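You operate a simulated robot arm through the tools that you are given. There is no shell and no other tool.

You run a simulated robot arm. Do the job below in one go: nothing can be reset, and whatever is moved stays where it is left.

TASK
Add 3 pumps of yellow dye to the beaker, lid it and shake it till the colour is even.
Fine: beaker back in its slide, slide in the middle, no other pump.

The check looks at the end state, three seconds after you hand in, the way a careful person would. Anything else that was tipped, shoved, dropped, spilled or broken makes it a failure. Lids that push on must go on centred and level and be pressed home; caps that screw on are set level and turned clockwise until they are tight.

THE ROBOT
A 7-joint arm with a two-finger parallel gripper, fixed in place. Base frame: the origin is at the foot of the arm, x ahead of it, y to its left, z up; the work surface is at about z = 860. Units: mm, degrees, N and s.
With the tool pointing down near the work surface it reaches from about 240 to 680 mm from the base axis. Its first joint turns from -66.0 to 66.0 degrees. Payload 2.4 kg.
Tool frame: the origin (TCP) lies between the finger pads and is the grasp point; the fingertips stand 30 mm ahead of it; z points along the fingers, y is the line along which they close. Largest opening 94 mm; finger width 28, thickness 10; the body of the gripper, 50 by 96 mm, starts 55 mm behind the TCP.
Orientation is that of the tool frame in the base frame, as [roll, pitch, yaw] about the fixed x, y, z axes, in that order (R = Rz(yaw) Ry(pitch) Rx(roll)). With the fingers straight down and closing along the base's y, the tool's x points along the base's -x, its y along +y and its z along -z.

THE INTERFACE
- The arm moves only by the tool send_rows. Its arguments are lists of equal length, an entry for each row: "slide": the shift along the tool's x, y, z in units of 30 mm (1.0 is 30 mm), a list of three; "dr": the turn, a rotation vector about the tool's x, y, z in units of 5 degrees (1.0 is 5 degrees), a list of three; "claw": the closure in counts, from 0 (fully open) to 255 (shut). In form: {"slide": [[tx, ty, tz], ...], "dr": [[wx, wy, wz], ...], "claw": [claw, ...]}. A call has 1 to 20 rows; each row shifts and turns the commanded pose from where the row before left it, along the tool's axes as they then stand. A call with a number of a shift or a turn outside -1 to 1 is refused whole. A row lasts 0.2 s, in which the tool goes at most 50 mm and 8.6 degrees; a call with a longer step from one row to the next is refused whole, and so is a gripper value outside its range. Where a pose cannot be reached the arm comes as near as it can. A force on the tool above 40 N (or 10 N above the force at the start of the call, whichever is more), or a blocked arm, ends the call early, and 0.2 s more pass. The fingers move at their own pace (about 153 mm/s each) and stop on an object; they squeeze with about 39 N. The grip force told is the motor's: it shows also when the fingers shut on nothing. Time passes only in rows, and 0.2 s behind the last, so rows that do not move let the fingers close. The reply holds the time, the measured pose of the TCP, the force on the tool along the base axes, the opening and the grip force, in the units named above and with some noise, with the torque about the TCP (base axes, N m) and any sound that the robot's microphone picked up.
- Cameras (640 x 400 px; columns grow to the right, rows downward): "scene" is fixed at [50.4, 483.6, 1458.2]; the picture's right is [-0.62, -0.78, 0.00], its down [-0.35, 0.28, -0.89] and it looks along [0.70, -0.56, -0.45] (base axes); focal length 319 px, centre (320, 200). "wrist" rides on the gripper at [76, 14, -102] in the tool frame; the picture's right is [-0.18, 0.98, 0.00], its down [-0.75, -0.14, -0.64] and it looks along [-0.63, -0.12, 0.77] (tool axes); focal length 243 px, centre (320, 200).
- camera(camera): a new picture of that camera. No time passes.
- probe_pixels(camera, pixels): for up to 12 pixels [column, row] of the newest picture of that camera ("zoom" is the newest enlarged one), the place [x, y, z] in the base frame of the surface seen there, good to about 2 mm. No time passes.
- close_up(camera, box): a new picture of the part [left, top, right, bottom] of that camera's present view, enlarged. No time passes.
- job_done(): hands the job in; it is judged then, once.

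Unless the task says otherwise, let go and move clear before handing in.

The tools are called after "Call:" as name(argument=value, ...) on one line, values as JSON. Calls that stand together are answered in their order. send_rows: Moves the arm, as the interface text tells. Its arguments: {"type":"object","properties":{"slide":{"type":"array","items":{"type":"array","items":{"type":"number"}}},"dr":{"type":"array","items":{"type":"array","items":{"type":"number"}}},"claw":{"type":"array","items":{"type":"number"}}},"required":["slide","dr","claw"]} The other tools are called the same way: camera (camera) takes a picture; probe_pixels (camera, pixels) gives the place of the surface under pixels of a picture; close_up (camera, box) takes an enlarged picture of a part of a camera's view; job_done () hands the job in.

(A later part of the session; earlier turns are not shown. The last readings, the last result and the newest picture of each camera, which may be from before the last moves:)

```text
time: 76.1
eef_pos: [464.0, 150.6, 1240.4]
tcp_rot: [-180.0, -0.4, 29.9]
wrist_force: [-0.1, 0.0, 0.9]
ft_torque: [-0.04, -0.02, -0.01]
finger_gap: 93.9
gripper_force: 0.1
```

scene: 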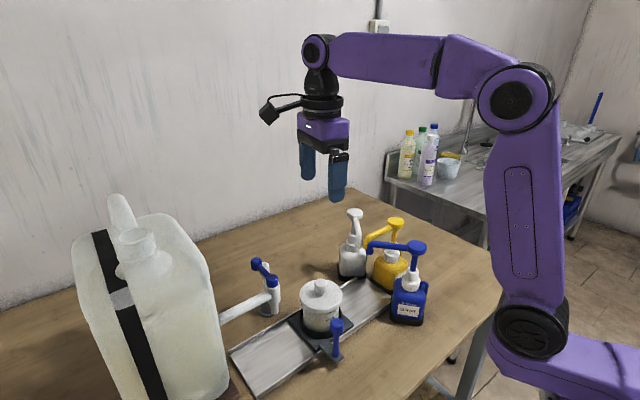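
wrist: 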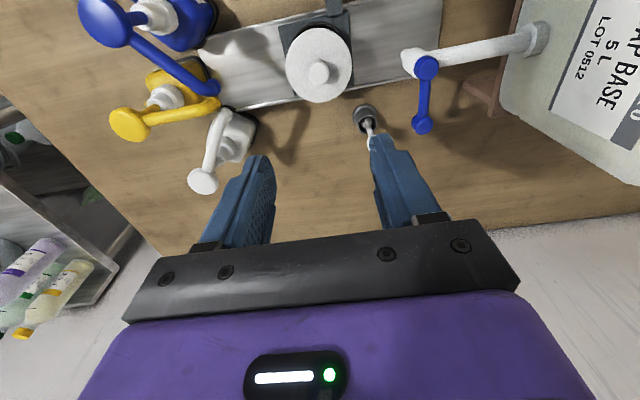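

Yaw 30 reached. Next, pitch the tool up 80° about its y axis so it points outward, 10° below horizontal, still up high.

Call:
send_rows(slide=[[0, 0, 0], [0, 0, 0], [0, 0, 0], [0, 0, 0], [0, 0, 0], [0, 0, 0], [0, 0, 0], [0, 0, 0], [0, 0, 0], [0, 0, 0], [0, 0, 0], [0, 0, 0], [0, 0, 0], [0, 0, 0], [0, 0, 0], [0, 0, 0], [0, 0, 0]], dr=[[0, 1, 0], [0, 1, 0], [0, 1, 0], [0, 1, 0], [0, 1, 0], [0, 1, 0], [0, 1, 0], [0, 1, 0], [0, 1, 0], [0, 1, 0], [0, 1, 0], [0, 1, 0], [0, 1, 0], [0, 1, 0], [0, 1, 0], [0, 1, 0], [0, 0, 0]], claw=[0, 0, 0, 0, 0, 0, 0, 0, 0, 0, 0, 0, 0, 0, 0, 0, 0])

Call:
camera(camera="scene")

Call:
camera(camera="wrist")

```text
time: 79.7
eef_pos: [463.6, 150.2, 1240.0]
tcp_rot: [180.0, -80.4, 30.0]
wrist_force: [0.0, 0.3, -0.1]
ft_torque: [0.0, 0.01, 0.02]
finger_gap: 93.9
gripper_force: 0.0
```

```text
taken
```

scene: 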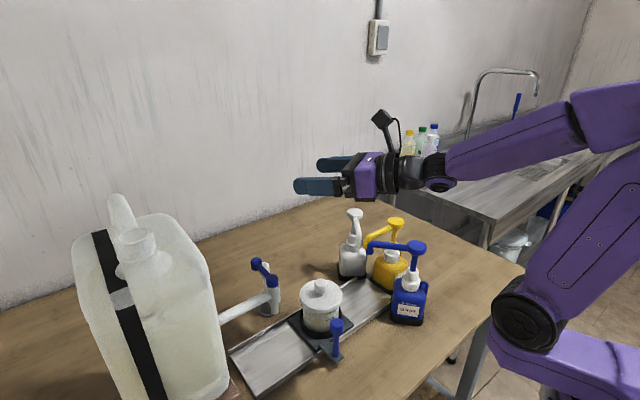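

```text
taken
```

wrist: 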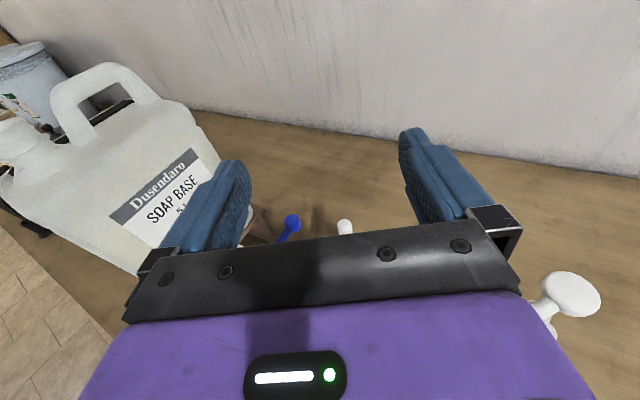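

The wrist is oriented as wanted, with the camera on top. Next: retreat 60 mm along the tool azimuth and descend to z≈1010 behind the beaker.

Call:
send_rows(slide=[[-0.173, 0, -0.985], [-0.173, 0, -0.985], [-0.944, 0, 0.167], [-0.944, 0, 0.167], [-0.944, 0, 0.167], [-0.944, 0, 0.167], [-0.944, 0, 0.167], [-0.944, 0, 0.167], [-0.944, 0, 0.167], [-0.944, 0, 0.167], [0, 0, 0]], dr=[[0, 0, 0], [0, 0, 0], [0, 0, 0], [0, 0, 0], [0, 0, 0], [0, 0, 0], [0, 0, 0], [0, 0, 0], [0, 0, 0], [0, 0, 0], [0, 0, 0]], claw=[0, 0, 0, 0, 0, 0, 0, 0, 0, 0, 0])

Call:
camera(camera="scene")

Call:
camera(camera="wrist")

```text
time: 82.1
eef_pos: [415.0, 118.5, 1010.3]
tcp_rot: [179.6, -80.3, 30.3]
wrist_force: [-0.5, 0.1, 1.2]
ft_torque: [-0.01, -0.06, 0.04]
finger_gap: 94.0
gripper_force: 0.1
out of reach, approached as far as the arm can: row 7
```

```text
taken
```

scene: 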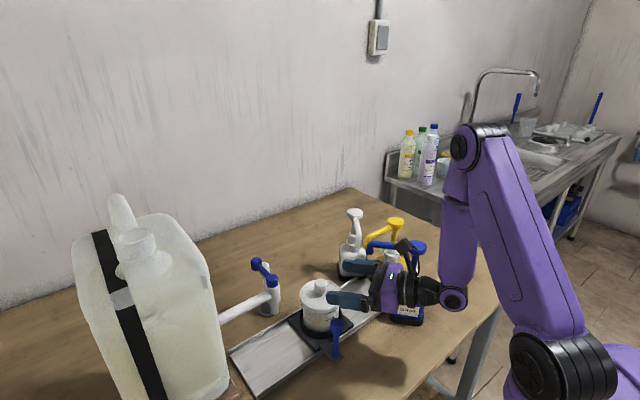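

```text
taken
```

wrist: 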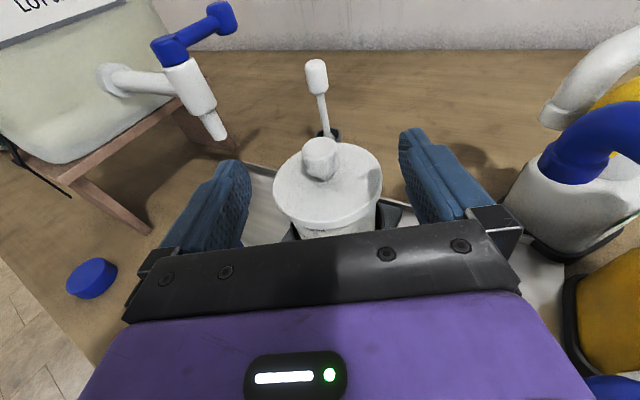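

The arm reached (415,118.5,1010) with one row clipped on the way. The lid sits about 3 mm off the tool's centre plane (wrist lid col 327 against the expected 330), so I'll correct and lower partway, checking the pose.

Call:
send_rows(slide=[[-0.6, -0.1, 0.1], [-0.6, 0, 0.1], [0, 0, 0]], dr=[[0, 0, 0], [0, 0, 0], [0, 0, 0]], claw=[0, 0, 0])

Call:
close_up(camera="scene", box=[270, 220, 450, 360])

Call:
camera(camera="wrist")

```text
time: 82.9
eef_pos: [413.5, 122.2, 974.7]
tcp_rot: [179.8, -80.3, 30.3]
wrist_force: [0.5, -1.4, 0.3]
ft_torque: [-0.03, -0.02, -0.01]
finger_gap: 94.0
gripper_force: 0.0
```

```text
2.86 times, centred on (360, 290) of scene
```

zoom: 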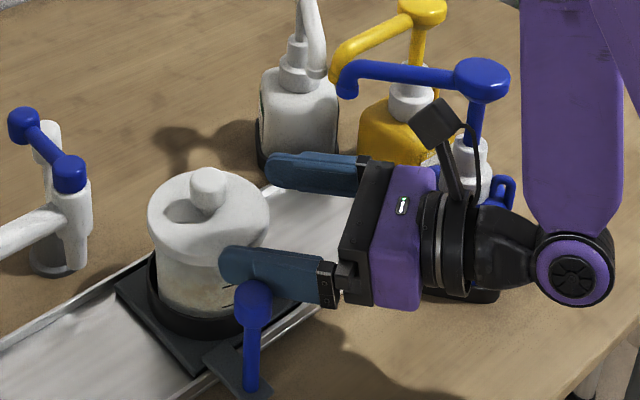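

```text
taken
```

wrist: 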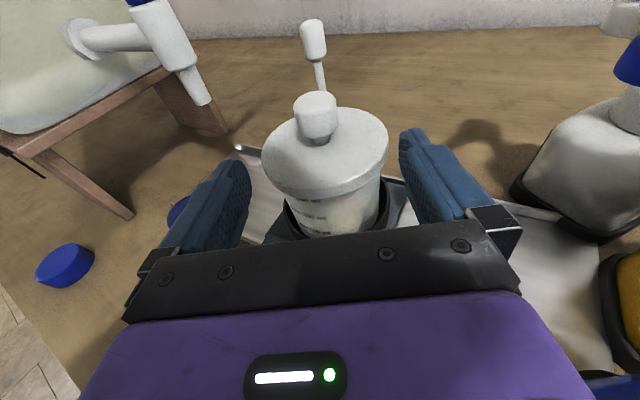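

Call:
close_up(camera="wrist", box=[230, 80, 430, 240])

Call:
probe_pixels(camera="wrist", pixels=[[266, 150], [387, 145], [280, 175], [320, 187], [360, 180], [382, 163], [290, 120], [365, 118], [315, 100], [300, 115], [335, 115], [244, 180]])

Call:
probe_pixels(camera="wrist", pixels=[[295, 205], [340, 205], [370, 200], [377, 200], [287, 210], [408, 135], [405, 150], [245, 165], [250, 185], [230, 162], [415, 128]])

```text
2.50 times, centred on (330, 160) of wrist
```

zoom: 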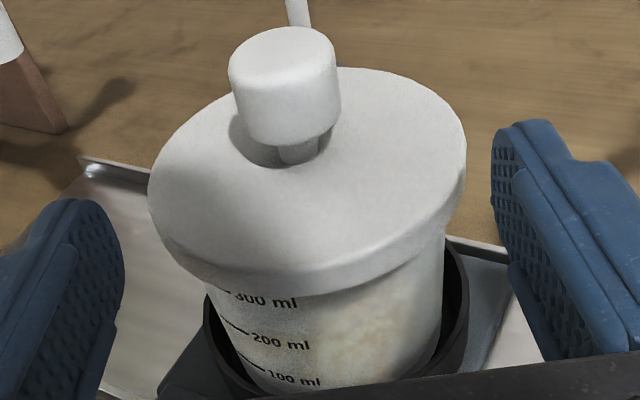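

```text
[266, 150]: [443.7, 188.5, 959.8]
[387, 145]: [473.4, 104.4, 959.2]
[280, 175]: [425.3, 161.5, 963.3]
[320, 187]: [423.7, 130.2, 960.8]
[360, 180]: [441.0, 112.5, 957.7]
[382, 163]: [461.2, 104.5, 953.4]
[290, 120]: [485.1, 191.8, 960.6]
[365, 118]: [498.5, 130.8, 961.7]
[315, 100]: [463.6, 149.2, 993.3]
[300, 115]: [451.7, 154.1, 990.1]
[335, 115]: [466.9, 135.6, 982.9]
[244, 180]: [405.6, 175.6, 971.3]
```

```text
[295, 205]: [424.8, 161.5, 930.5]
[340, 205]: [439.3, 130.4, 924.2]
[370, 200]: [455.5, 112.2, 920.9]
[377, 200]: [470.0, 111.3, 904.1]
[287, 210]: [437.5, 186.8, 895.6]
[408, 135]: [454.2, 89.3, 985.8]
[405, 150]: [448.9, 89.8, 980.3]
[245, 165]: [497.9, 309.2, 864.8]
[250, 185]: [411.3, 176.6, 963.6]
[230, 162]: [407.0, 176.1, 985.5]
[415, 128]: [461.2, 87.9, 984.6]
```

The finger tips probe symmetric at ±48 about the axis and the lid is centred within about 1 mm. Lowering to z≈927, with the tips still behind the beaker's widest part.

Call:
send_rows(slide=[[-0.52, 0.03, 0.092], [-0.52, 0, 0.092], [-0.52, 0, 0.092], [0, 0, 0]], dr=[[0, 0, 0], [0, 0, 0], [0, 0, 0], [0, 0, 0]], claw=[0, 0, 0, 0])

Call:
close_up(camera="scene", box=[270, 220, 450, 360])

Call:
camera(camera="wrist")

```text
time: 83.9
eef_pos: [414.3, 120.2, 926.3]
tcp_rot: [179.7, -80.2, 30.4]
wrist_force: [-0.2, -0.5, -1.1]
ft_torque: [0.01, 0.0, 0.0]
finger_gap: 93.8
gripper_force: 0.0
```

```text
2.86 times, centred on (360, 290) of scene
```

zoom: 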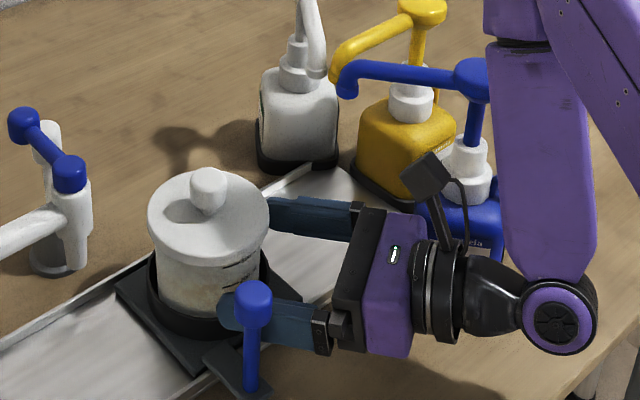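

```text
taken
```

wrist: 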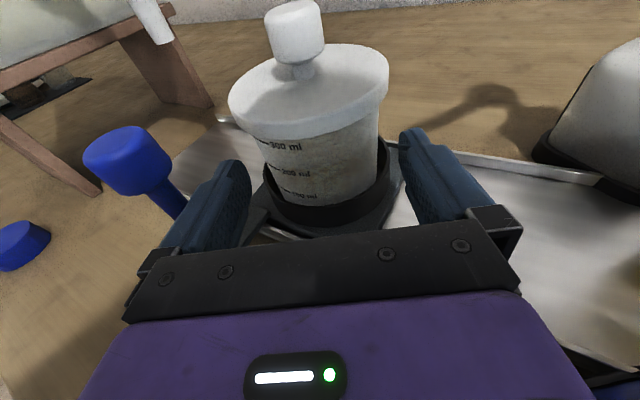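

Call:
close_up(camera="wrist", box=[210, 20, 430, 250])

Call:
probe_pixels(camera="wrist", pixels=[[232, 105], [386, 90], [262, 155], [376, 140], [270, 180], [372, 170], [310, 60], [300, 180], [340, 180], [268, 195], [385, 170], [330, 215]])

Call:
probe_pixels(camera="wrist", pixels=[[250, 180], [245, 165], [405, 150], [408, 135], [235, 110], [245, 120], [280, 137], [320, 135], [360, 118], [380, 105], [125, 150], [180, 215]])

```text
1.74 times, centred on (320, 135) of wrist
```

zoom: 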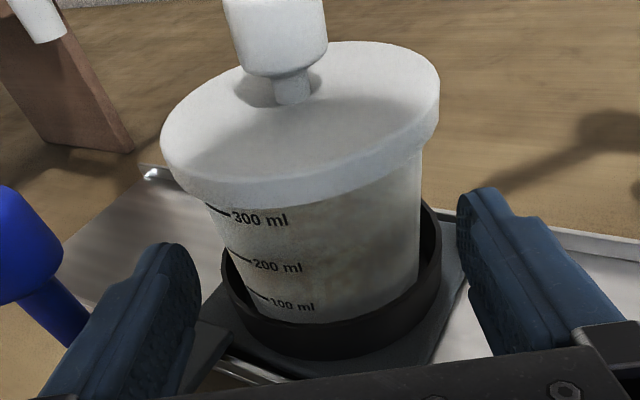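

```text
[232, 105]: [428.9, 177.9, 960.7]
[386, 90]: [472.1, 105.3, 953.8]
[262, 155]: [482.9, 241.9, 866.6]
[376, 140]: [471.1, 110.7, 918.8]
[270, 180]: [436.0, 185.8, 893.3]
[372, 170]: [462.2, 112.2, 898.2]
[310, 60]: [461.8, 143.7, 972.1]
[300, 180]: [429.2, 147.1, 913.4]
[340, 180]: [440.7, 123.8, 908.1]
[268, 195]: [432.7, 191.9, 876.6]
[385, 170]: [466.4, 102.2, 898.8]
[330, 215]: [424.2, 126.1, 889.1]
```

```text
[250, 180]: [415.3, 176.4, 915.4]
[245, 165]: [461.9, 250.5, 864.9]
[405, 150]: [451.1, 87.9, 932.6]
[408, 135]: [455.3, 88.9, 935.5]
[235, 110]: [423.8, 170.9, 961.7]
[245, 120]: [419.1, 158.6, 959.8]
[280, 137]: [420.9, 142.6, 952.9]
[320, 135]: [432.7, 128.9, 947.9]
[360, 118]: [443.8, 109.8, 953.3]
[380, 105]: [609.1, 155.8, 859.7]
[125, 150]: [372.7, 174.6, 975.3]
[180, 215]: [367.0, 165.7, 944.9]
```

The fingers sit symmetric about the beaker within 1 mm. I'll narrow the opening slightly to 88 mm, for clearance to the post, and advance half of the 58 mm slowly.

Call:
send_rows(slide=[[0, 0, 0], [0, 0, 0], [0.056, -0.01, 0.317], [0.056, -0.01, 0.317], [0.056, 0, 0.317], [0, 0, 0]], dr=[[0, 0, 0], [0, 0, 0], [0, 0, 0], [0, 0, 0], [0, 0, 0], [0, 0, 0]], claw=[16, 16, 16, 16, 16, 16])

Call:
camera(camera="wrist")

Call:
close_up(camera="scene", box=[280, 250, 420, 350])

```text
time: 85.3
eef_pos: [438.6, 135.8, 926.4]
tcp_rot: [179.9, -80.2, 30.2]
wrist_force: [0.1, -0.2, -0.2]
ft_torque: [0.0, 0.02, -0.02]
finger_gap: 88.1
gripper_force: 0.2
```

```text
taken
```

wrist: 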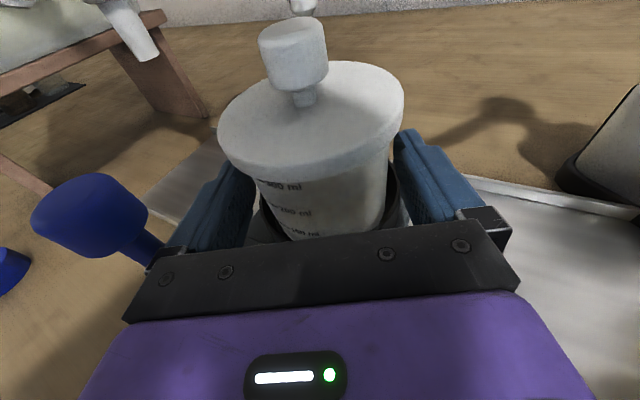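

```text
4.00 times, centred on (350, 300) of scene
```

zoom: 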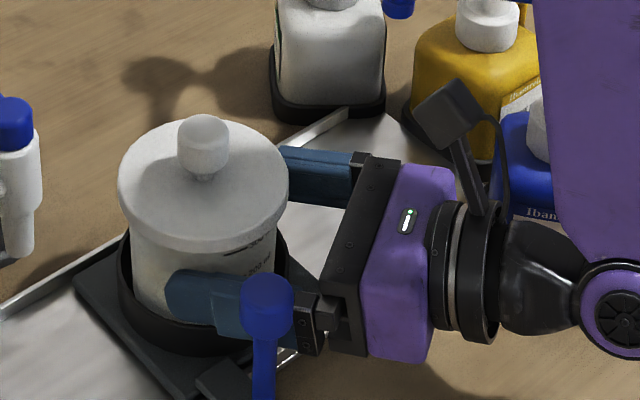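

Still zero force and centred. I'll advance the remaining 29 mm or so, to bring the pads to the beaker's axis.

Call:
send_rows(slide=[[0.056, -0.01, 0.317], [0.056, -0.01, 0.317], [0.056, 0, 0.317], [0, 0, 0]], dr=[[0, 0, 0], [0, 0, 0], [0, 0, 0], [0, 0, 0]], claw=[16, 16, 16, 16])

Call:
camera(camera="wrist")

Call:
close_up(camera="scene", box=[280, 250, 420, 350])

```text
time: 86.3
eef_pos: [464.9, 151.3, 926.2]
tcp_rot: [179.8, -80.2, 30.1]
wrist_force: [0.0, -0.9, 0.4]
ft_torque: [0.02, 0.0, -0.03]
finger_gap: 88.8
gripper_force: 0.6
```

```text
taken
```

wrist: 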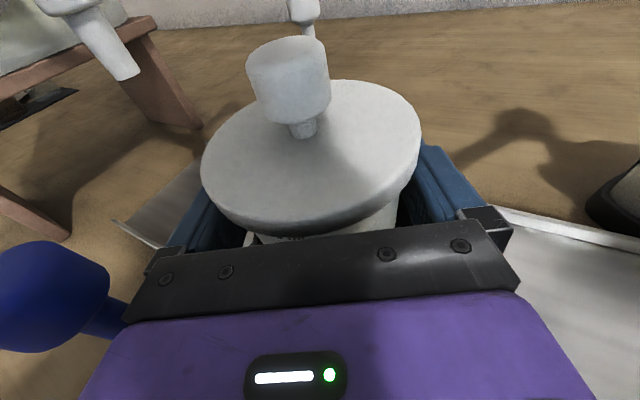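

```text
4.00 times, centred on (350, 300) of scene
```

zoom: 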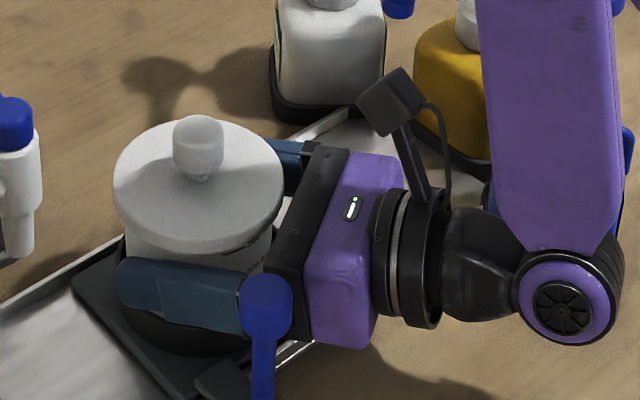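

Everything is in place, and the beaker shifted perhaps 2 mm in its loose ring. Closing on the beaker body.

Call:
send_rows(slide=[[0, 0, 0], [0, 0, 0], [0, 0, 0], [0, 0, 0]], dr=[[0, 0, 0], [0, 0, 0], [0, 0, 0], [0, 0, 0]], claw=[255, 255, 255, 255])

Call:
camera(camera="wrist")

Call:
close_up(camera="scene", box=[280, 250, 420, 350])

```text
time: 87.3
eef_pos: [464.5, 151.6, 927.3]
tcp_rot: [179.9, -80.2, 30.1]
wrist_force: [0.2, -0.4, 0.8]
ft_torque: [0.05, 0.03, -0.01]
finger_gap: 87.4
gripper_force: 39.2
```

```text
taken
```

wrist: 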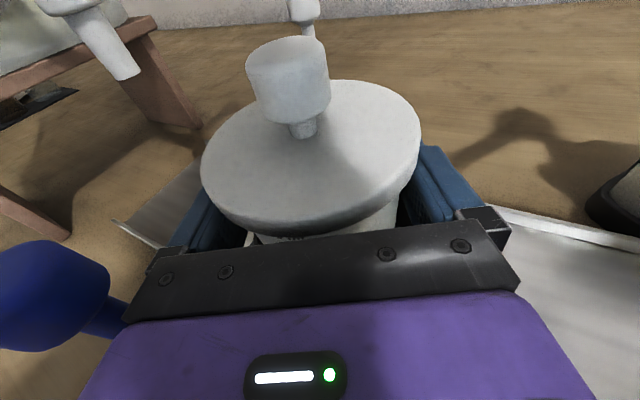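

```text
4.00 times, centred on (350, 300) of scene
```

zoom: 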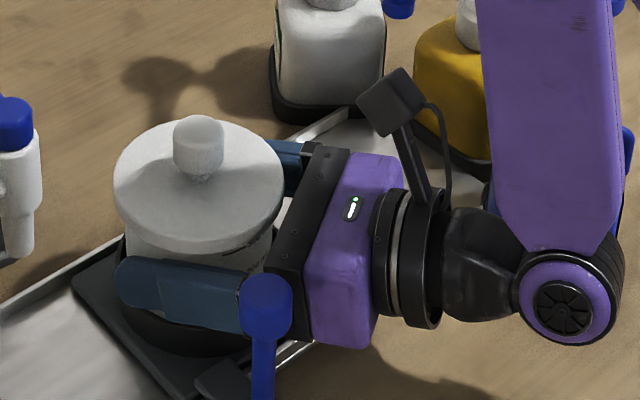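

The gap reads 87.4 mm with a firm grip, which is wider than the 78–80 mm body I expected. I'll look closely at what the fingers are touching before lifting.

Call:
close_up(camera="wrist", box=[150, 100, 310, 260])

Call:
close_up(camera="wrist", box=[340, 110, 500, 250])

Call:
close_up(camera="scene", box=[295, 275, 355, 345])

```text
2.50 times, centred on (230, 180) of wrist
```

zoom: 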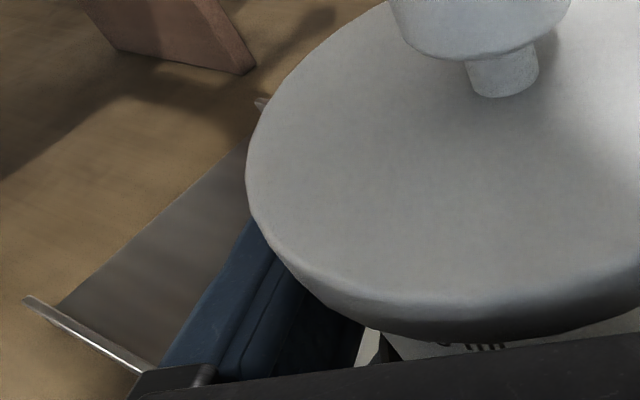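

```text
2.86 times, centred on (420, 180) of wrist
```

zoom: 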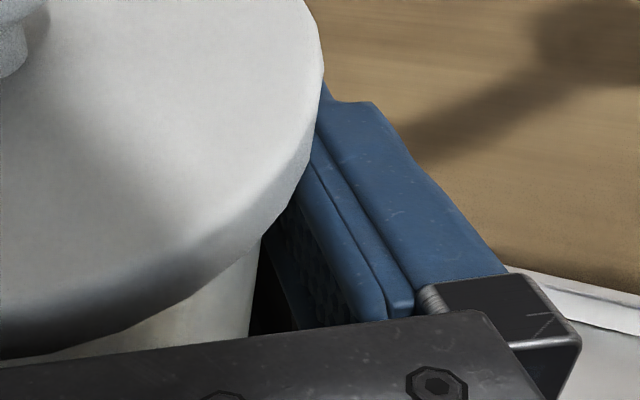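

```text
5.71 times, centred on (325, 310) of scene
```

zoom: 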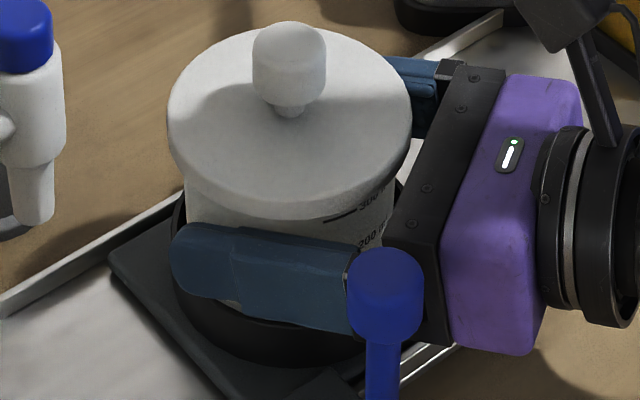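

Call:
probe_pixels(camera="zoom", pixels=[[260, 236], [260, 270], [260, 305], [185, 240], [185, 275], [200, 205], [250, 222], [340, 228], [300, 212], [210, 310], [290, 345], [225, 300]])

Call:
close_up(camera="scene", box=[300, 300, 345, 345])

Call:
probe_pixels(camera="wrist", pixels=[[215, 215], [205, 220], [240, 235], [248, 222], [405, 200], [428, 175], [440, 195], [415, 215], [398, 205], [385, 210], [415, 190], [203, 195]])

```text
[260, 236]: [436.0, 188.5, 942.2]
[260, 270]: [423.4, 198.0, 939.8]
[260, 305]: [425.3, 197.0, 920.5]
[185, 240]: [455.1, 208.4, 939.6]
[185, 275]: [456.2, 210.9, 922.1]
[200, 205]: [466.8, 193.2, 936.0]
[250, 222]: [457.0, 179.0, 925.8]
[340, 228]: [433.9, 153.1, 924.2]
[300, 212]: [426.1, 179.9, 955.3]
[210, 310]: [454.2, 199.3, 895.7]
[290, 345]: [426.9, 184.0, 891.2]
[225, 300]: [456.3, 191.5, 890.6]
```

```text
8.89 times, centred on (322, 322) of scene
```

zoom: 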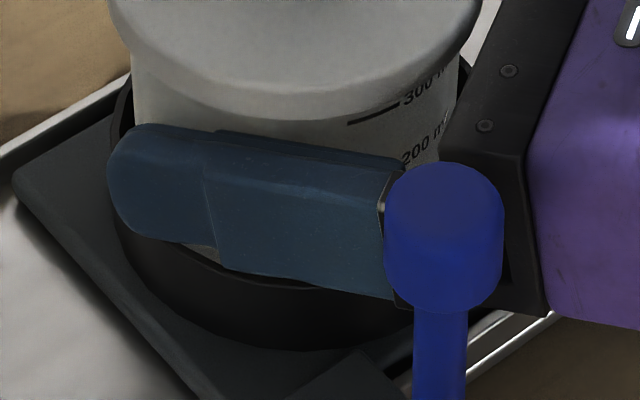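

```text
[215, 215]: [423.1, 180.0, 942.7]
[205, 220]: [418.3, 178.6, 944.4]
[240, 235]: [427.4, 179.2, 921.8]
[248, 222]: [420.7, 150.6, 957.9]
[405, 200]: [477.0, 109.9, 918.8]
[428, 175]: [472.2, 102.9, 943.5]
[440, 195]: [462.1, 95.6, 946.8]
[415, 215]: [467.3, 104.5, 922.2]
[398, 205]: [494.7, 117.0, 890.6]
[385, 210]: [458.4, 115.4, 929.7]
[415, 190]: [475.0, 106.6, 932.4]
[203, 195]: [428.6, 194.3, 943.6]
```

Probes show the pads at about ±43 mm around the body, with finger tops (≈943) below the lid's edge (≈952) and finger bottoms (≈912) above the ring (≈900). So the grip is on the beaker itself. I'll test it with a slow 12 mm lift.

Call:
send_rows(slide=[[0.1, 0, -0.017], [0.15, 0, -0.026], [0.15, 0, -0.026], [0, 0, 0]], dr=[[0, 0, 0], [0, 0, 0], [0, 0, 0], [0, 0, 0]], claw=[255, 255, 255, 255])

Call:
close_up(camera="scene", box=[280, 250, 420, 350])

```text
time: 88.3
eef_pos: [463.6, 150.8, 939.4]
tcp_rot: [180.0, -80.3, 30.2]
wrist_force: [-0.2, 0.4, -2.3]
ft_torque: [-0.01, 0.0, -0.02]
finger_gap: 87.4
gripper_force: 39.0
```

```text
4.00 times, centred on (350, 300) of scene
```

zoom: 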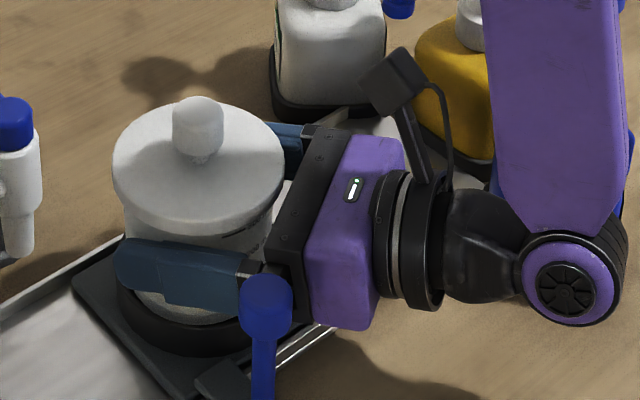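

The beaker came up with the fingers (2 N change, no slip). Lifting on to about z=1190, above all the fixtures.

Call:
send_rows(slide=[[0.3, 0, -0.053], [0.6, 0, -0.106], [0.8, 0, -0.141], [0.8, 0, -0.141], [0.8, 0, -0.141], [0.8, 0, -0.141], [0.8, 0, -0.141], [0.8, 0, -0.141], [0.8, 0, -0.141], [0.8, 0, -0.141], [0.6, 0, -0.106], [0.3, 0, -0.053], [0, 0, 0]], dr=[[0, 0, 0], [0, 0, 0], [0, 0, 0], [0, 0, 0], [0, 0, 0], [0, 0, 0], [0, 0, 0], [0, 0, 0], [0, 0, 0], [0, 0, 0], [0, 0, 0], [0, 0, 0], [0, 0, 0]], claw=[255, 255, 255, 255, 255, 255, 255, 255, 255, 255, 255, 255, 255])

Call:
camera(camera="scene")

Call:
camera(camera="wrist")

```text
time: 91.1
eef_pos: [463.0, 152.0, 1190.1]
tcp_rot: [179.9, -80.2, 30.2]
wrist_force: [0.5, 0.5, -4.0]
ft_torque: [0.0, 0.01, 0.01]
finger_gap: 87.3
gripper_force: 38.8
```

```text
taken
```

scene: 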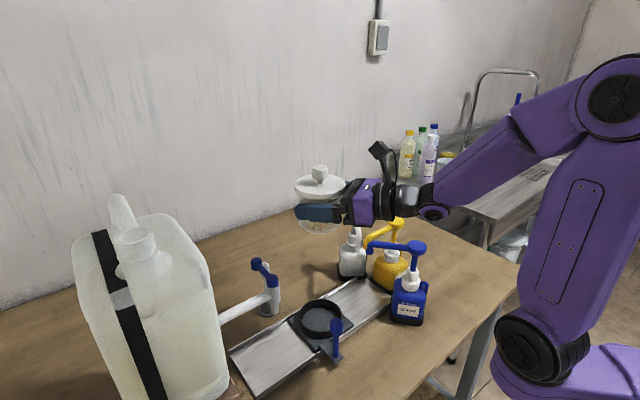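

```text
taken
```

wrist: 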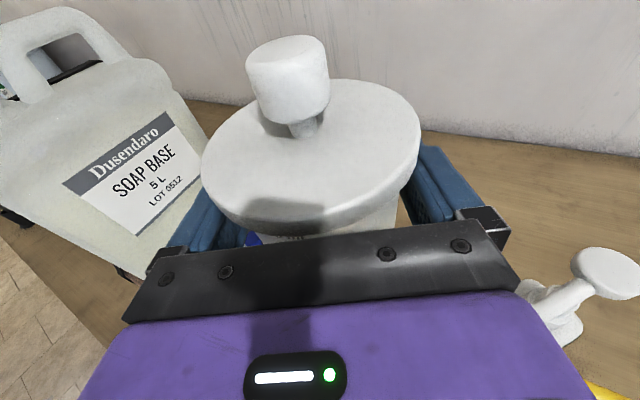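

The beaker is held firmly above the station. I'll start with a moderate shake: short up-and-down strokes with no net movement.

Call:
send_rows(slide=[[0.6, 0, 0], [-0.8, 0, 0], [0.9, 0, 0], [-0.9, 0, 0], [0.9, 0, 0], [-0.9, 0, 0], [0.9, 0, 0], [-0.9, 0, 0], [0.9, 0, 0], [-0.7, 0, 0], [0, 0, 0]], dr=[[0, 0, 0], [0, 0, 0], [0, 0, 0], [0, 0, 0], [0, 0, 0], [0, 0, 0], [0, 0, 0], [0, 0, 0], [0, 0, 0], [0, 0, 0], [0, 0, 0]], claw=[255, 255, 255, 255, 255, 255, 255, 255, 255, 255, 255])

Call:
close_up(camera="scene", box=[280, 150, 380, 250])

```text
time: 93.5
eef_pos: [465.0, 152.3, 1189.2]
tcp_rot: [179.8, -80.3, 30.3]
wrist_force: [-0.2, -0.1, -2.6]
ft_torque: [0.02, -0.01, 0.0]
finger_gap: 87.7
gripper_force: 39.4
```

```text
4.00 times, centred on (330, 200) of scene
```

zoom: 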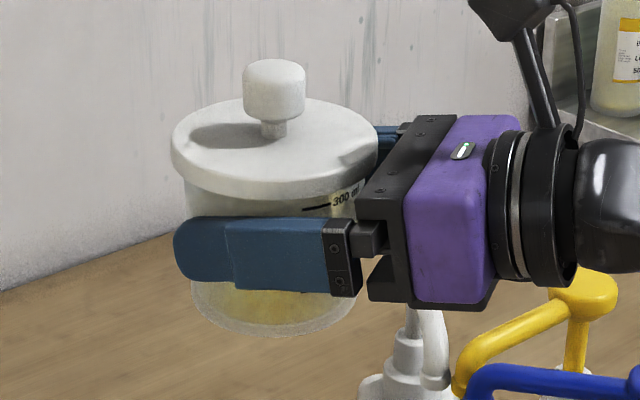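

The contents already look more uniformly yellow below the finger (zoom (265,300)). I'll shake longer and a bit harder to even it out.

Call:
send_rows(slide=[[0.7, 0, 0.3], [-1, 0, -0.6], [1, 0, 0.6], [-1, 0, -0.6], [1, 0, 0.6], [-1, 0, -0.6], [1, 0, 0.6], [-1, 0, -0.6], [1, 0, 0.6], [-1, 0, -0.6], [1, 0, 0.6], [-1, 0, -0.6], [1, 0, 0.6], [-1, 0, -0.6], [1, 0, 0.6], [-1, 0, -0.6], [1, 0, 0.6], [-0.7, 0, -0.3], [0, 0, 0]], dr=[[0, 0, 0], [0, 0, 0], [0, 0, 0], [0, 0, 0], [0, 0, 0], [0, 0, 0], [0, 0, 0], [0, 0, 0], [0, 0, 0], [0, 0, 0], [0, 0, 0], [0, 0, 0], [0, 0, 0], [0, 0, 0], [0, 0, 0], [0, 0, 0], [0, 0, 0], [0, 0, 0], [0, 0, 0]], claw=[255, 255, 255, 255, 255, 255, 255, 255, 255, 255, 255, 255, 255, 255, 255, 255, 255, 255, 255])

Call:
close_up(camera="scene", box=[280, 150, 380, 250])

Call:
close_up(camera="scene", box=[315, 215, 350, 240])

```text
time: 97.5
eef_pos: [464.2, 150.3, 1189.4]
tcp_rot: [180.0, -80.2, 30.2]
wrist_force: [0.9, 0.1, -1.9]
ft_torque: [-0.02, 0.04, -0.02]
finger_gap: 87.0
gripper_force: 39.0
```

```text
4.00 times, centred on (330, 200) of scene
```

zoom: 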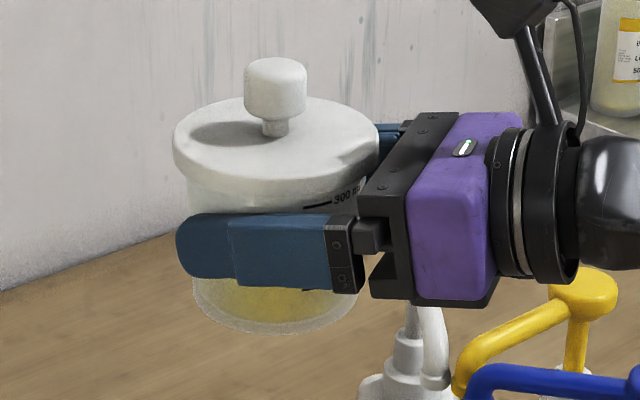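

```text
16.00 times, centred on (332, 228) of scene
```

zoom: 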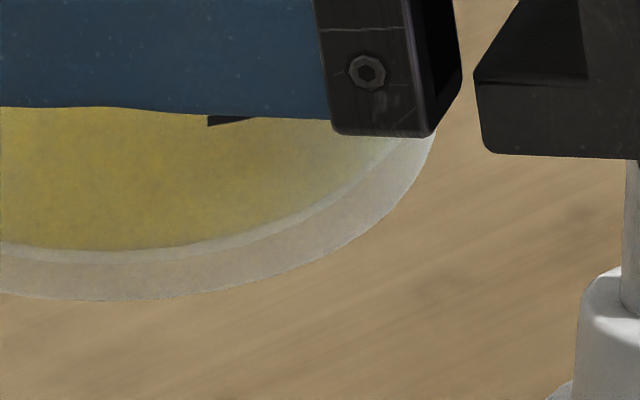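

The liquid is turning evenly yellow, though faint blotches remain. Shaking some more.

Call:
send_rows(slide=[[0.7, 0, 0.3], [-1, 0, -0.6], [1, 0, 0.6], [-1, 0, -0.6], [1, 0, 0.6], [-1, 0, -0.6], [1, 0, 0.6], [-1, 0, -0.6], [1, 0, 0.6], [-1, 0, -0.6], [1, 0, 0.6], [-1, 0, -0.6], [1, 0, 0.6], [-1, 0, -0.6], [1, 0, 0.6], [-1, 0, -0.6], [1, 0, 0.6], [-0.7, 0, -0.3], [0, 0, 0]], dr=[[0, 0, 0], [0, 0, 0], [0, 0, 0], [0, 0, 0], [0, 0, 0], [0, 0, 0], [0, 0, 0], [0, 0, 0], [0, 0, 0], [0, 0, 0], [0, 0, 0], [0, 0, 0], [0, 0, 0], [0, 0, 0], [0, 0, 0], [0, 0, 0], [0, 0, 0], [0, 0, 0], [0, 0, 0]], claw=[255, 255, 255, 255, 255, 255, 255, 255, 255, 255, 255, 255, 255, 255, 255, 255, 255, 255, 255])

Call:
close_up(camera="scene", box=[280, 150, 380, 250])

Call:
close_up(camera="scene", box=[315, 215, 350, 240])

```text
time: 101.5
eef_pos: [463.3, 150.1, 1190.2]
tcp_rot: [179.9, -80.2, 30.1]
wrist_force: [0.1, -0.9, -3.3]
ft_torque: [-0.03, 0.01, 0.02]
finger_gap: 87.4
gripper_force: 39.1
```

```text
4.00 times, centred on (330, 200) of scene
```

zoom: 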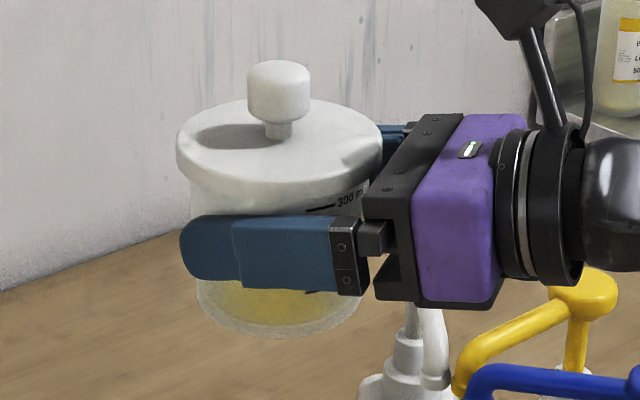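

```text
16.00 times, centred on (332, 228) of scene
```

zoom: 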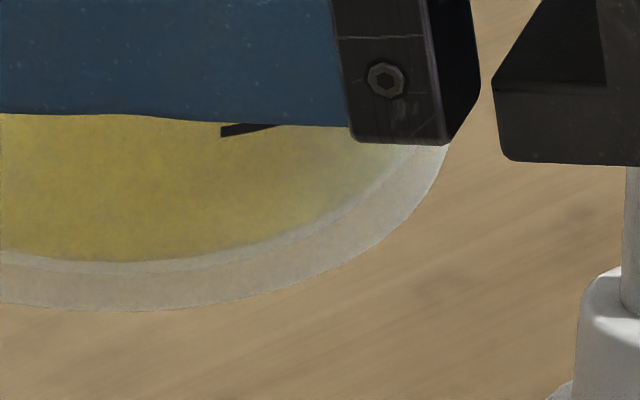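

Nearly even now. One more full round to be safe, then I'll compare.

Call:
send_rows(slide=[[0.7, 0.3, 0.3], [-1, -0.6, -0.6], [1, 0.6, 0.6], [-1, -0.6, -0.6], [1, 0.6, 0.6], [-1, -0.6, -0.6], [1, 0.6, 0.6], [-1, -0.6, -0.6], [1, 0.6, 0.6], [-1, -0.6, -0.6], [1, 0.6, 0.6], [-1, -0.6, -0.6], [1, 0.6, 0.6], [-1, -0.6, -0.6], [1, 0.6, 0.6], [-1, -0.6, -0.6], [1, 0.6, 0.6], [-0.7, -0.3, -0.3], [0, 0, 0], [0, 0, 0]], dr=[[0, 0, 0], [0, 0, 0], [0, 0, 0], [0, 0, 0], [0, 0, 0], [0, 0, 0], [0, 0, 0], [0, 0, 0], [0, 0, 0], [0, 0, 0], [0, 0, 0], [0, 0, 0], [0, 0, 0], [0, 0, 0], [0, 0, 0], [0, 0, 0], [0, 0, 0], [0, 0, 0], [0, 0, 0], [0, 0, 0]], claw=[255, 255, 255, 255, 255, 255, 255, 255, 255, 255, 255, 255, 255, 255, 255, 255, 255, 255, 255, 255])

Call:
close_up(camera="scene", box=[280, 150, 380, 250])

Call:
close_up(camera="scene", box=[315, 215, 350, 240])

Call:
camera(camera="wrist")

```text
time: 105.7
eef_pos: [464.8, 151.6, 1189.2]
tcp_rot: [179.9, -80.3, 30.1]
wrist_force: [0.3, -0.7, -1.9]
ft_torque: [0.01, -0.01, -0.01]
finger_gap: 87.4
gripper_force: 38.7
```

```text
4.00 times, centred on (330, 200) of scene
```

zoom: 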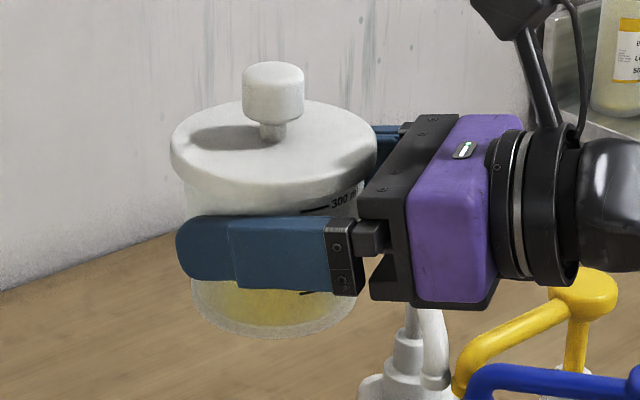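

```text
16.00 times, centred on (332, 228) of scene
```

zoom: 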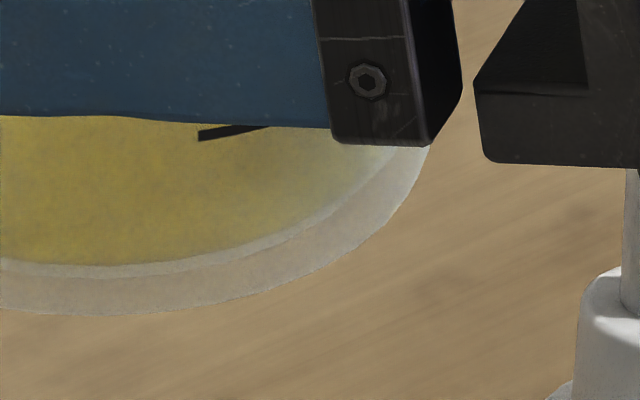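

```text
taken
```

wrist: 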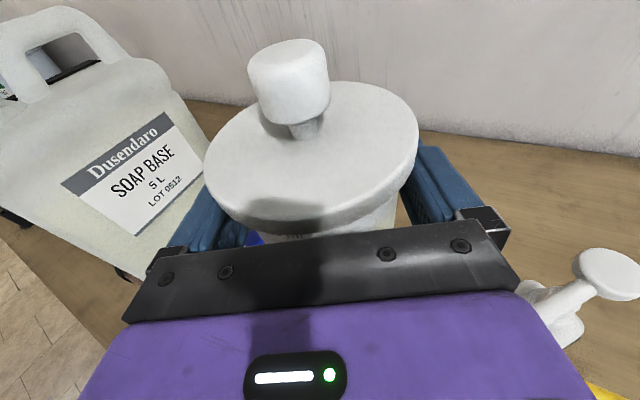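

The colour looks even. Before putting it back, I'll check whether the beaker has slipped or tilted in the grip, by probing the lid top.

Call:
probe_pixels(camera="wrist", pixels=[[215, 160], [410, 140], [250, 205], [350, 200], [350, 95], [240, 120], [390, 105], [300, 170], [385, 165], [290, 60]])

Call:
probe_pixels(camera="scene", pixels=[[297, 185], [305, 192], [320, 195], [340, 192], [350, 186], [342, 177], [310, 180], [335, 188], [318, 168]])

Call:
close_up(camera="scene", box=[290, 155, 360, 245])

```text
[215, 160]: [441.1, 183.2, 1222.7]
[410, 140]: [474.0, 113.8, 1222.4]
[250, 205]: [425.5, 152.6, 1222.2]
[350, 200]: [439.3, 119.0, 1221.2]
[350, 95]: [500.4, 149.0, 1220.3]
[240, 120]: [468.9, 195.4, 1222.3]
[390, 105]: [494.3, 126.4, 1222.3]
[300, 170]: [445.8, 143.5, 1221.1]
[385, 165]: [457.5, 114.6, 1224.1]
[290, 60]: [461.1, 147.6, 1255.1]
```

```text
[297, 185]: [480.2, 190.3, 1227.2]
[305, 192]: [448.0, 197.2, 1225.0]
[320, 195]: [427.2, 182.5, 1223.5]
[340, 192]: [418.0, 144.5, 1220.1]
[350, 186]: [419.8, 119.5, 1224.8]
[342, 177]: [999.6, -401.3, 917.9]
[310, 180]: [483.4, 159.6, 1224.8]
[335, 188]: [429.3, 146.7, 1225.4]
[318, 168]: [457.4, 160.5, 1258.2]
```

```text
4.44 times, centred on (325, 200) of scene
```

zoom: 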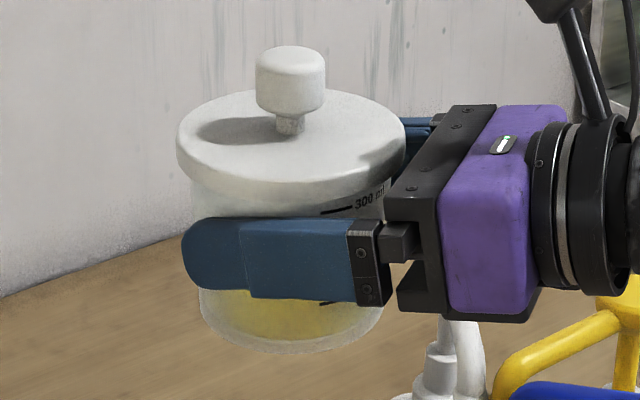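

The lid top is level (1220–1224 everywhere) and slip is about 1 mm at most. I'll bring the beaker straight down over the ring and pause just above it.

Call:
send_rows(slide=[[-0.4, 0, 0.071], [-0.8, 0, 0.141], [-0.8, 0, 0.141], [-0.8, 0, 0.141], [-0.8, 0, 0.141], [-0.8, 0, 0.141], [-0.8, 0, 0.141], [-0.8, 0, 0.141], [-0.8, 0, 0.141], [-0.5, 0, 0.088], [-0.2, 0, 0.035], [0, 0, 0]], dr=[[0, 0, 0], [0, 0, 0], [0, 0, 0], [0, 0, 0], [0, 0, 0], [0, 0, 0], [0, 0, 0], [0, 0, 0], [0, 0, 0], [0, 0, 0], [0, 0, 0], [0, 0, 0]], claw=[255, 255, 255, 255, 255, 255, 255, 255, 255, 255, 255, 255])

Call:
close_up(camera="scene", box=[280, 240, 380, 350])

Call:
camera(camera="wrist")

```text
time: 108.3
eef_pos: [465.7, 152.6, 960.5]
tcp_rot: [179.7, -80.3, 30.3]
wrist_force: [-0.1, -0.2, -2.8]
ft_torque: [-0.02, 0.02, -0.02]
finger_gap: 87.2
gripper_force: 39.3
```

```text
3.64 times, centred on (330, 295) of scene
```

zoom: 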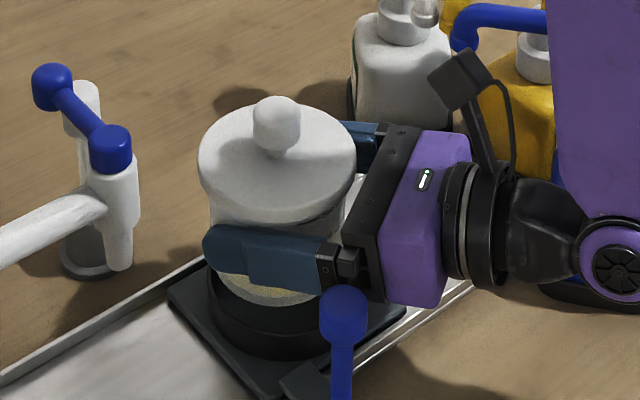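

```text
taken
```

wrist: 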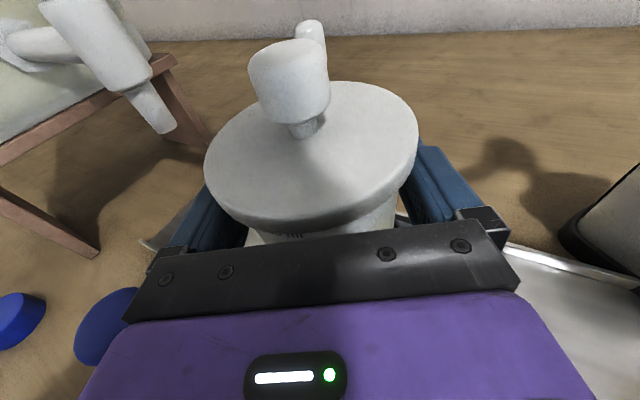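

The lid centre is at scene col ≈318.4 against 320.7 when it sat in the ring, so the beaker is about 4–5 mm toward +x+y. I'll correct by (−2.8,−3.3) mm and lower gently into the ring.

Call:
send_rows(slide=[[-0.024, 0.049, -0.134], [0, 0, 0], [-0.2, 0, 0.035], [-0.2, 0, 0.035], [0, 0, 0]], dr=[[0, 0, 0], [0, 0, 0], [0, 0, 0], [0, 0, 0], [0, 0, 0]], claw=[255, 255, 255, 255, 255])

Call:
close_up(camera="scene", box=[290, 265, 354, 345])

```text
time: 109.5
eef_pos: [462.1, 146.5, 947.2]
tcp_rot: [179.8, -80.4, 30.4]
wrist_force: [-0.2, 0.4, -2.2]
ft_torque: [-0.03, 0.04, 0.01]
finger_gap: 87.4
gripper_force: 39.1
```

```text
5.00 times, centred on (322, 305) of scene
```

zoom: 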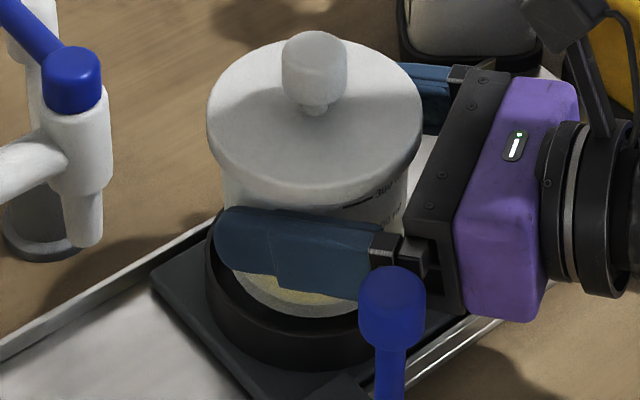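

The lid centre is back at zoom col 314, which matches the seated position. I'll probe the lid outline to check the depth direction as well before lowering further.

Call:
probe_pixels(camera="zoom", pixels=[[210, 105], [220, 135], [250, 162], [290, 175], [330, 174], [370, 162], [405, 135], [418, 105], [235, 65], [400, 70], [270, 45], [365, 47]])

Call:
probe_pixels(camera="zoom", pixels=[[240, 290], [270, 308], [300, 316], [340, 310], [215, 270], [222, 300], [250, 325], [290, 338], [330, 335], [210, 250], [300, 345], [270, 335]])

```text
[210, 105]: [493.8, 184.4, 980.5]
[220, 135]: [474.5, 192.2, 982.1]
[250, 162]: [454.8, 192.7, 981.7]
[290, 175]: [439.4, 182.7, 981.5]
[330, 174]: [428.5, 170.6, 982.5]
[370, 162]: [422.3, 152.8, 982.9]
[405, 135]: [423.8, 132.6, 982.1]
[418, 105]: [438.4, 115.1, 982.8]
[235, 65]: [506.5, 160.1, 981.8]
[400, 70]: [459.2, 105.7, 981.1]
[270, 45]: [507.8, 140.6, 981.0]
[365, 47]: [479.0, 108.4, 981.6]
```

```text
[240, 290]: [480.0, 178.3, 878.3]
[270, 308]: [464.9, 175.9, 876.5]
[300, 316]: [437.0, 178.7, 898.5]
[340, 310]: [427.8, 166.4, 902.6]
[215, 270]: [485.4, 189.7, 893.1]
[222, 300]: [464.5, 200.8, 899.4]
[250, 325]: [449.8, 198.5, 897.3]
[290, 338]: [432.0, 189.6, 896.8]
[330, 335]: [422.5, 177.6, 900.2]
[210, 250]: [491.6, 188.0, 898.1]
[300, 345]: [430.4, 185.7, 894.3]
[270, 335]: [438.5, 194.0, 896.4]
```

In the scene frame, the lid centre is (465.5,149) and the ring centre (463,153). I'll shift about 4.8 mm along tool −y to re-centre, then check again.

Call:
send_rows(slide=[[0, -0.08, -0.005], [0, -0.08, -0.005], [0, 0, 0]], dr=[[0, 0, 0], [0, 0, 0], [0, 0, 0]], claw=[255, 255, 255])

Call:
close_up(camera="scene", box=[290, 265, 354, 345])

Call:
probe_pixels(camera="zoom", pixels=[[208, 105], [218, 135], [248, 162], [287, 175], [327, 174], [367, 162], [402, 135], [415, 105], [232, 65], [397, 70], [267, 45], [362, 47]])

```text
time: 110.3
eef_pos: [459.7, 151.4, 947.8]
tcp_rot: [180.0, -80.2, 30.1]
wrist_force: [-0.2, 0.1, -1.9]
ft_torque: [-0.02, 0.03, 0.01]
finger_gap: 86.9
gripper_force: 39.1
```

```text
5.00 times, centred on (322, 305) of scene
```

zoom: 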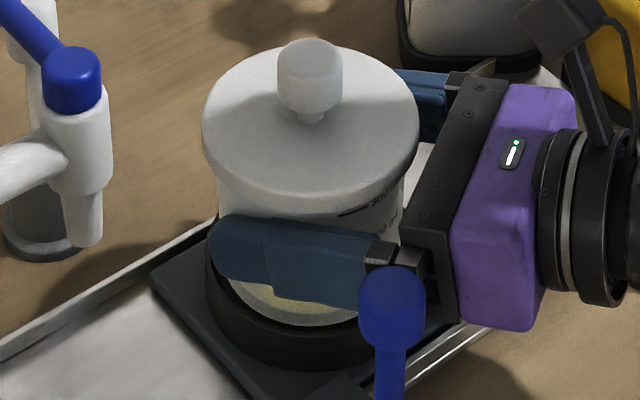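

```text
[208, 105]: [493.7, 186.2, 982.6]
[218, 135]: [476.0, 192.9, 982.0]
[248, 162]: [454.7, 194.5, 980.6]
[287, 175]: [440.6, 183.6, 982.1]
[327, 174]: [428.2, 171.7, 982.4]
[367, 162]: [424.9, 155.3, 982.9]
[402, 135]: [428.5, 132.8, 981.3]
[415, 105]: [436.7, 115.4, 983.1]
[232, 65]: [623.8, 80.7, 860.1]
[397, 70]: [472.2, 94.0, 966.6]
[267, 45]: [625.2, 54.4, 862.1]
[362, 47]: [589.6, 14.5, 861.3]
```

Call:
probe_pixels(camera="zoom", pixels=[[205, 115], [213, 145], [245, 173], [285, 186], [325, 185], [365, 173], [400, 148], [414, 120], [230, 78], [397, 82], [265, 58], [362, 58]])

Call:
close_up(camera="scene", box=[302, 305, 346, 345])

```text
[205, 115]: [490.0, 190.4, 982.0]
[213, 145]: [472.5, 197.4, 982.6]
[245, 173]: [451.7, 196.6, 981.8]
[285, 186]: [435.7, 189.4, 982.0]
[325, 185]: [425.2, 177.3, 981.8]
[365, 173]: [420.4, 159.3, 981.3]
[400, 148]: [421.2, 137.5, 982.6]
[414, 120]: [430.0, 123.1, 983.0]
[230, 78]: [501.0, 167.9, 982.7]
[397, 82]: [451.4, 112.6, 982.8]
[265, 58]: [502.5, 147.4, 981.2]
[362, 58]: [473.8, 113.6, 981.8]
```

```text
10.00 times, centred on (324, 325) of scene
```

zoom: 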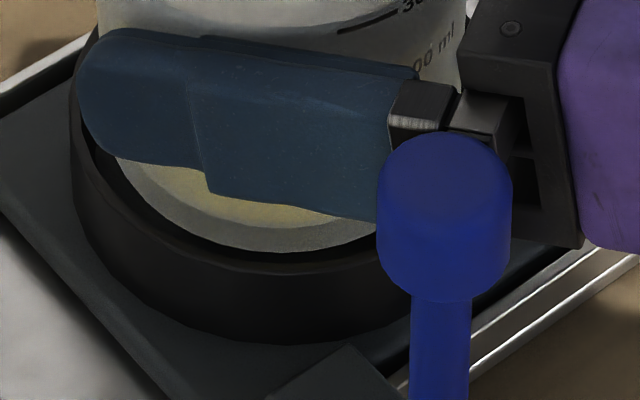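

The lid centre is now (461.7,154.5) against the ring's (462.5,153.3), close. I'll apply a 1.6 mm trim and lower slowly, watching the force.

Call:
send_rows(slide=[[0, 0.055, 0], [-0.13, 0, 0.023], [-0.13, 0, 0.023], [-0.13, 0, 0.023], [-0.1, 0, 0.018], [0, 0, 0]], dr=[[0, 0, 0], [0, 0, 0], [0, 0, 0], [0, 0, 0], [0, 0, 0], [0, 0, 0]], claw=[255, 255, 255, 255, 255, 255])

Call:
close_up(camera="scene", box=[290, 265, 354, 345])

```text
time: 111.7
eef_pos: [459.4, 150.5, 933.4]
tcp_rot: [179.9, -80.1, 30.3]
wrist_force: [-0.1, -0.2, -2.7]
ft_torque: [0.02, 0.02, -0.02]
finger_gap: 87.0
gripper_force: 39.1
```

```text
5.00 times, centred on (322, 305) of scene
```

zoom: 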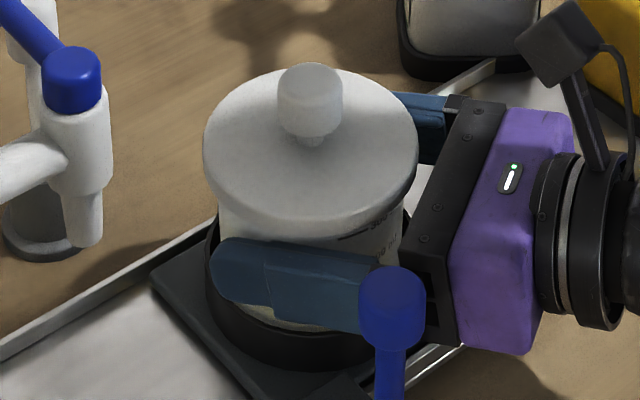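

It's inside the ring with no contact force. I'll lower the last few mm in small steps until it rests.

Call:
send_rows(slide=[[-0.05, 0, 0.009], [-0.05, 0, 0.009], [-0.05, 0, 0.009], [0, 0, 0]], dr=[[0, 0, 0], [0, 0, 0], [0, 0, 0], [0, 0, 0]], claw=[255, 255, 255, 255])

```text
time: 112.7
eef_pos: [459.6, 151.3, 929.3]
tcp_rot: [179.8, -80.2, 30.3]
wrist_force: [0.2, 0.6, -1.9]
ft_torque: [-0.01, 0.05, 0.03]
finger_gap: 86.8
gripper_force: 39.0
```

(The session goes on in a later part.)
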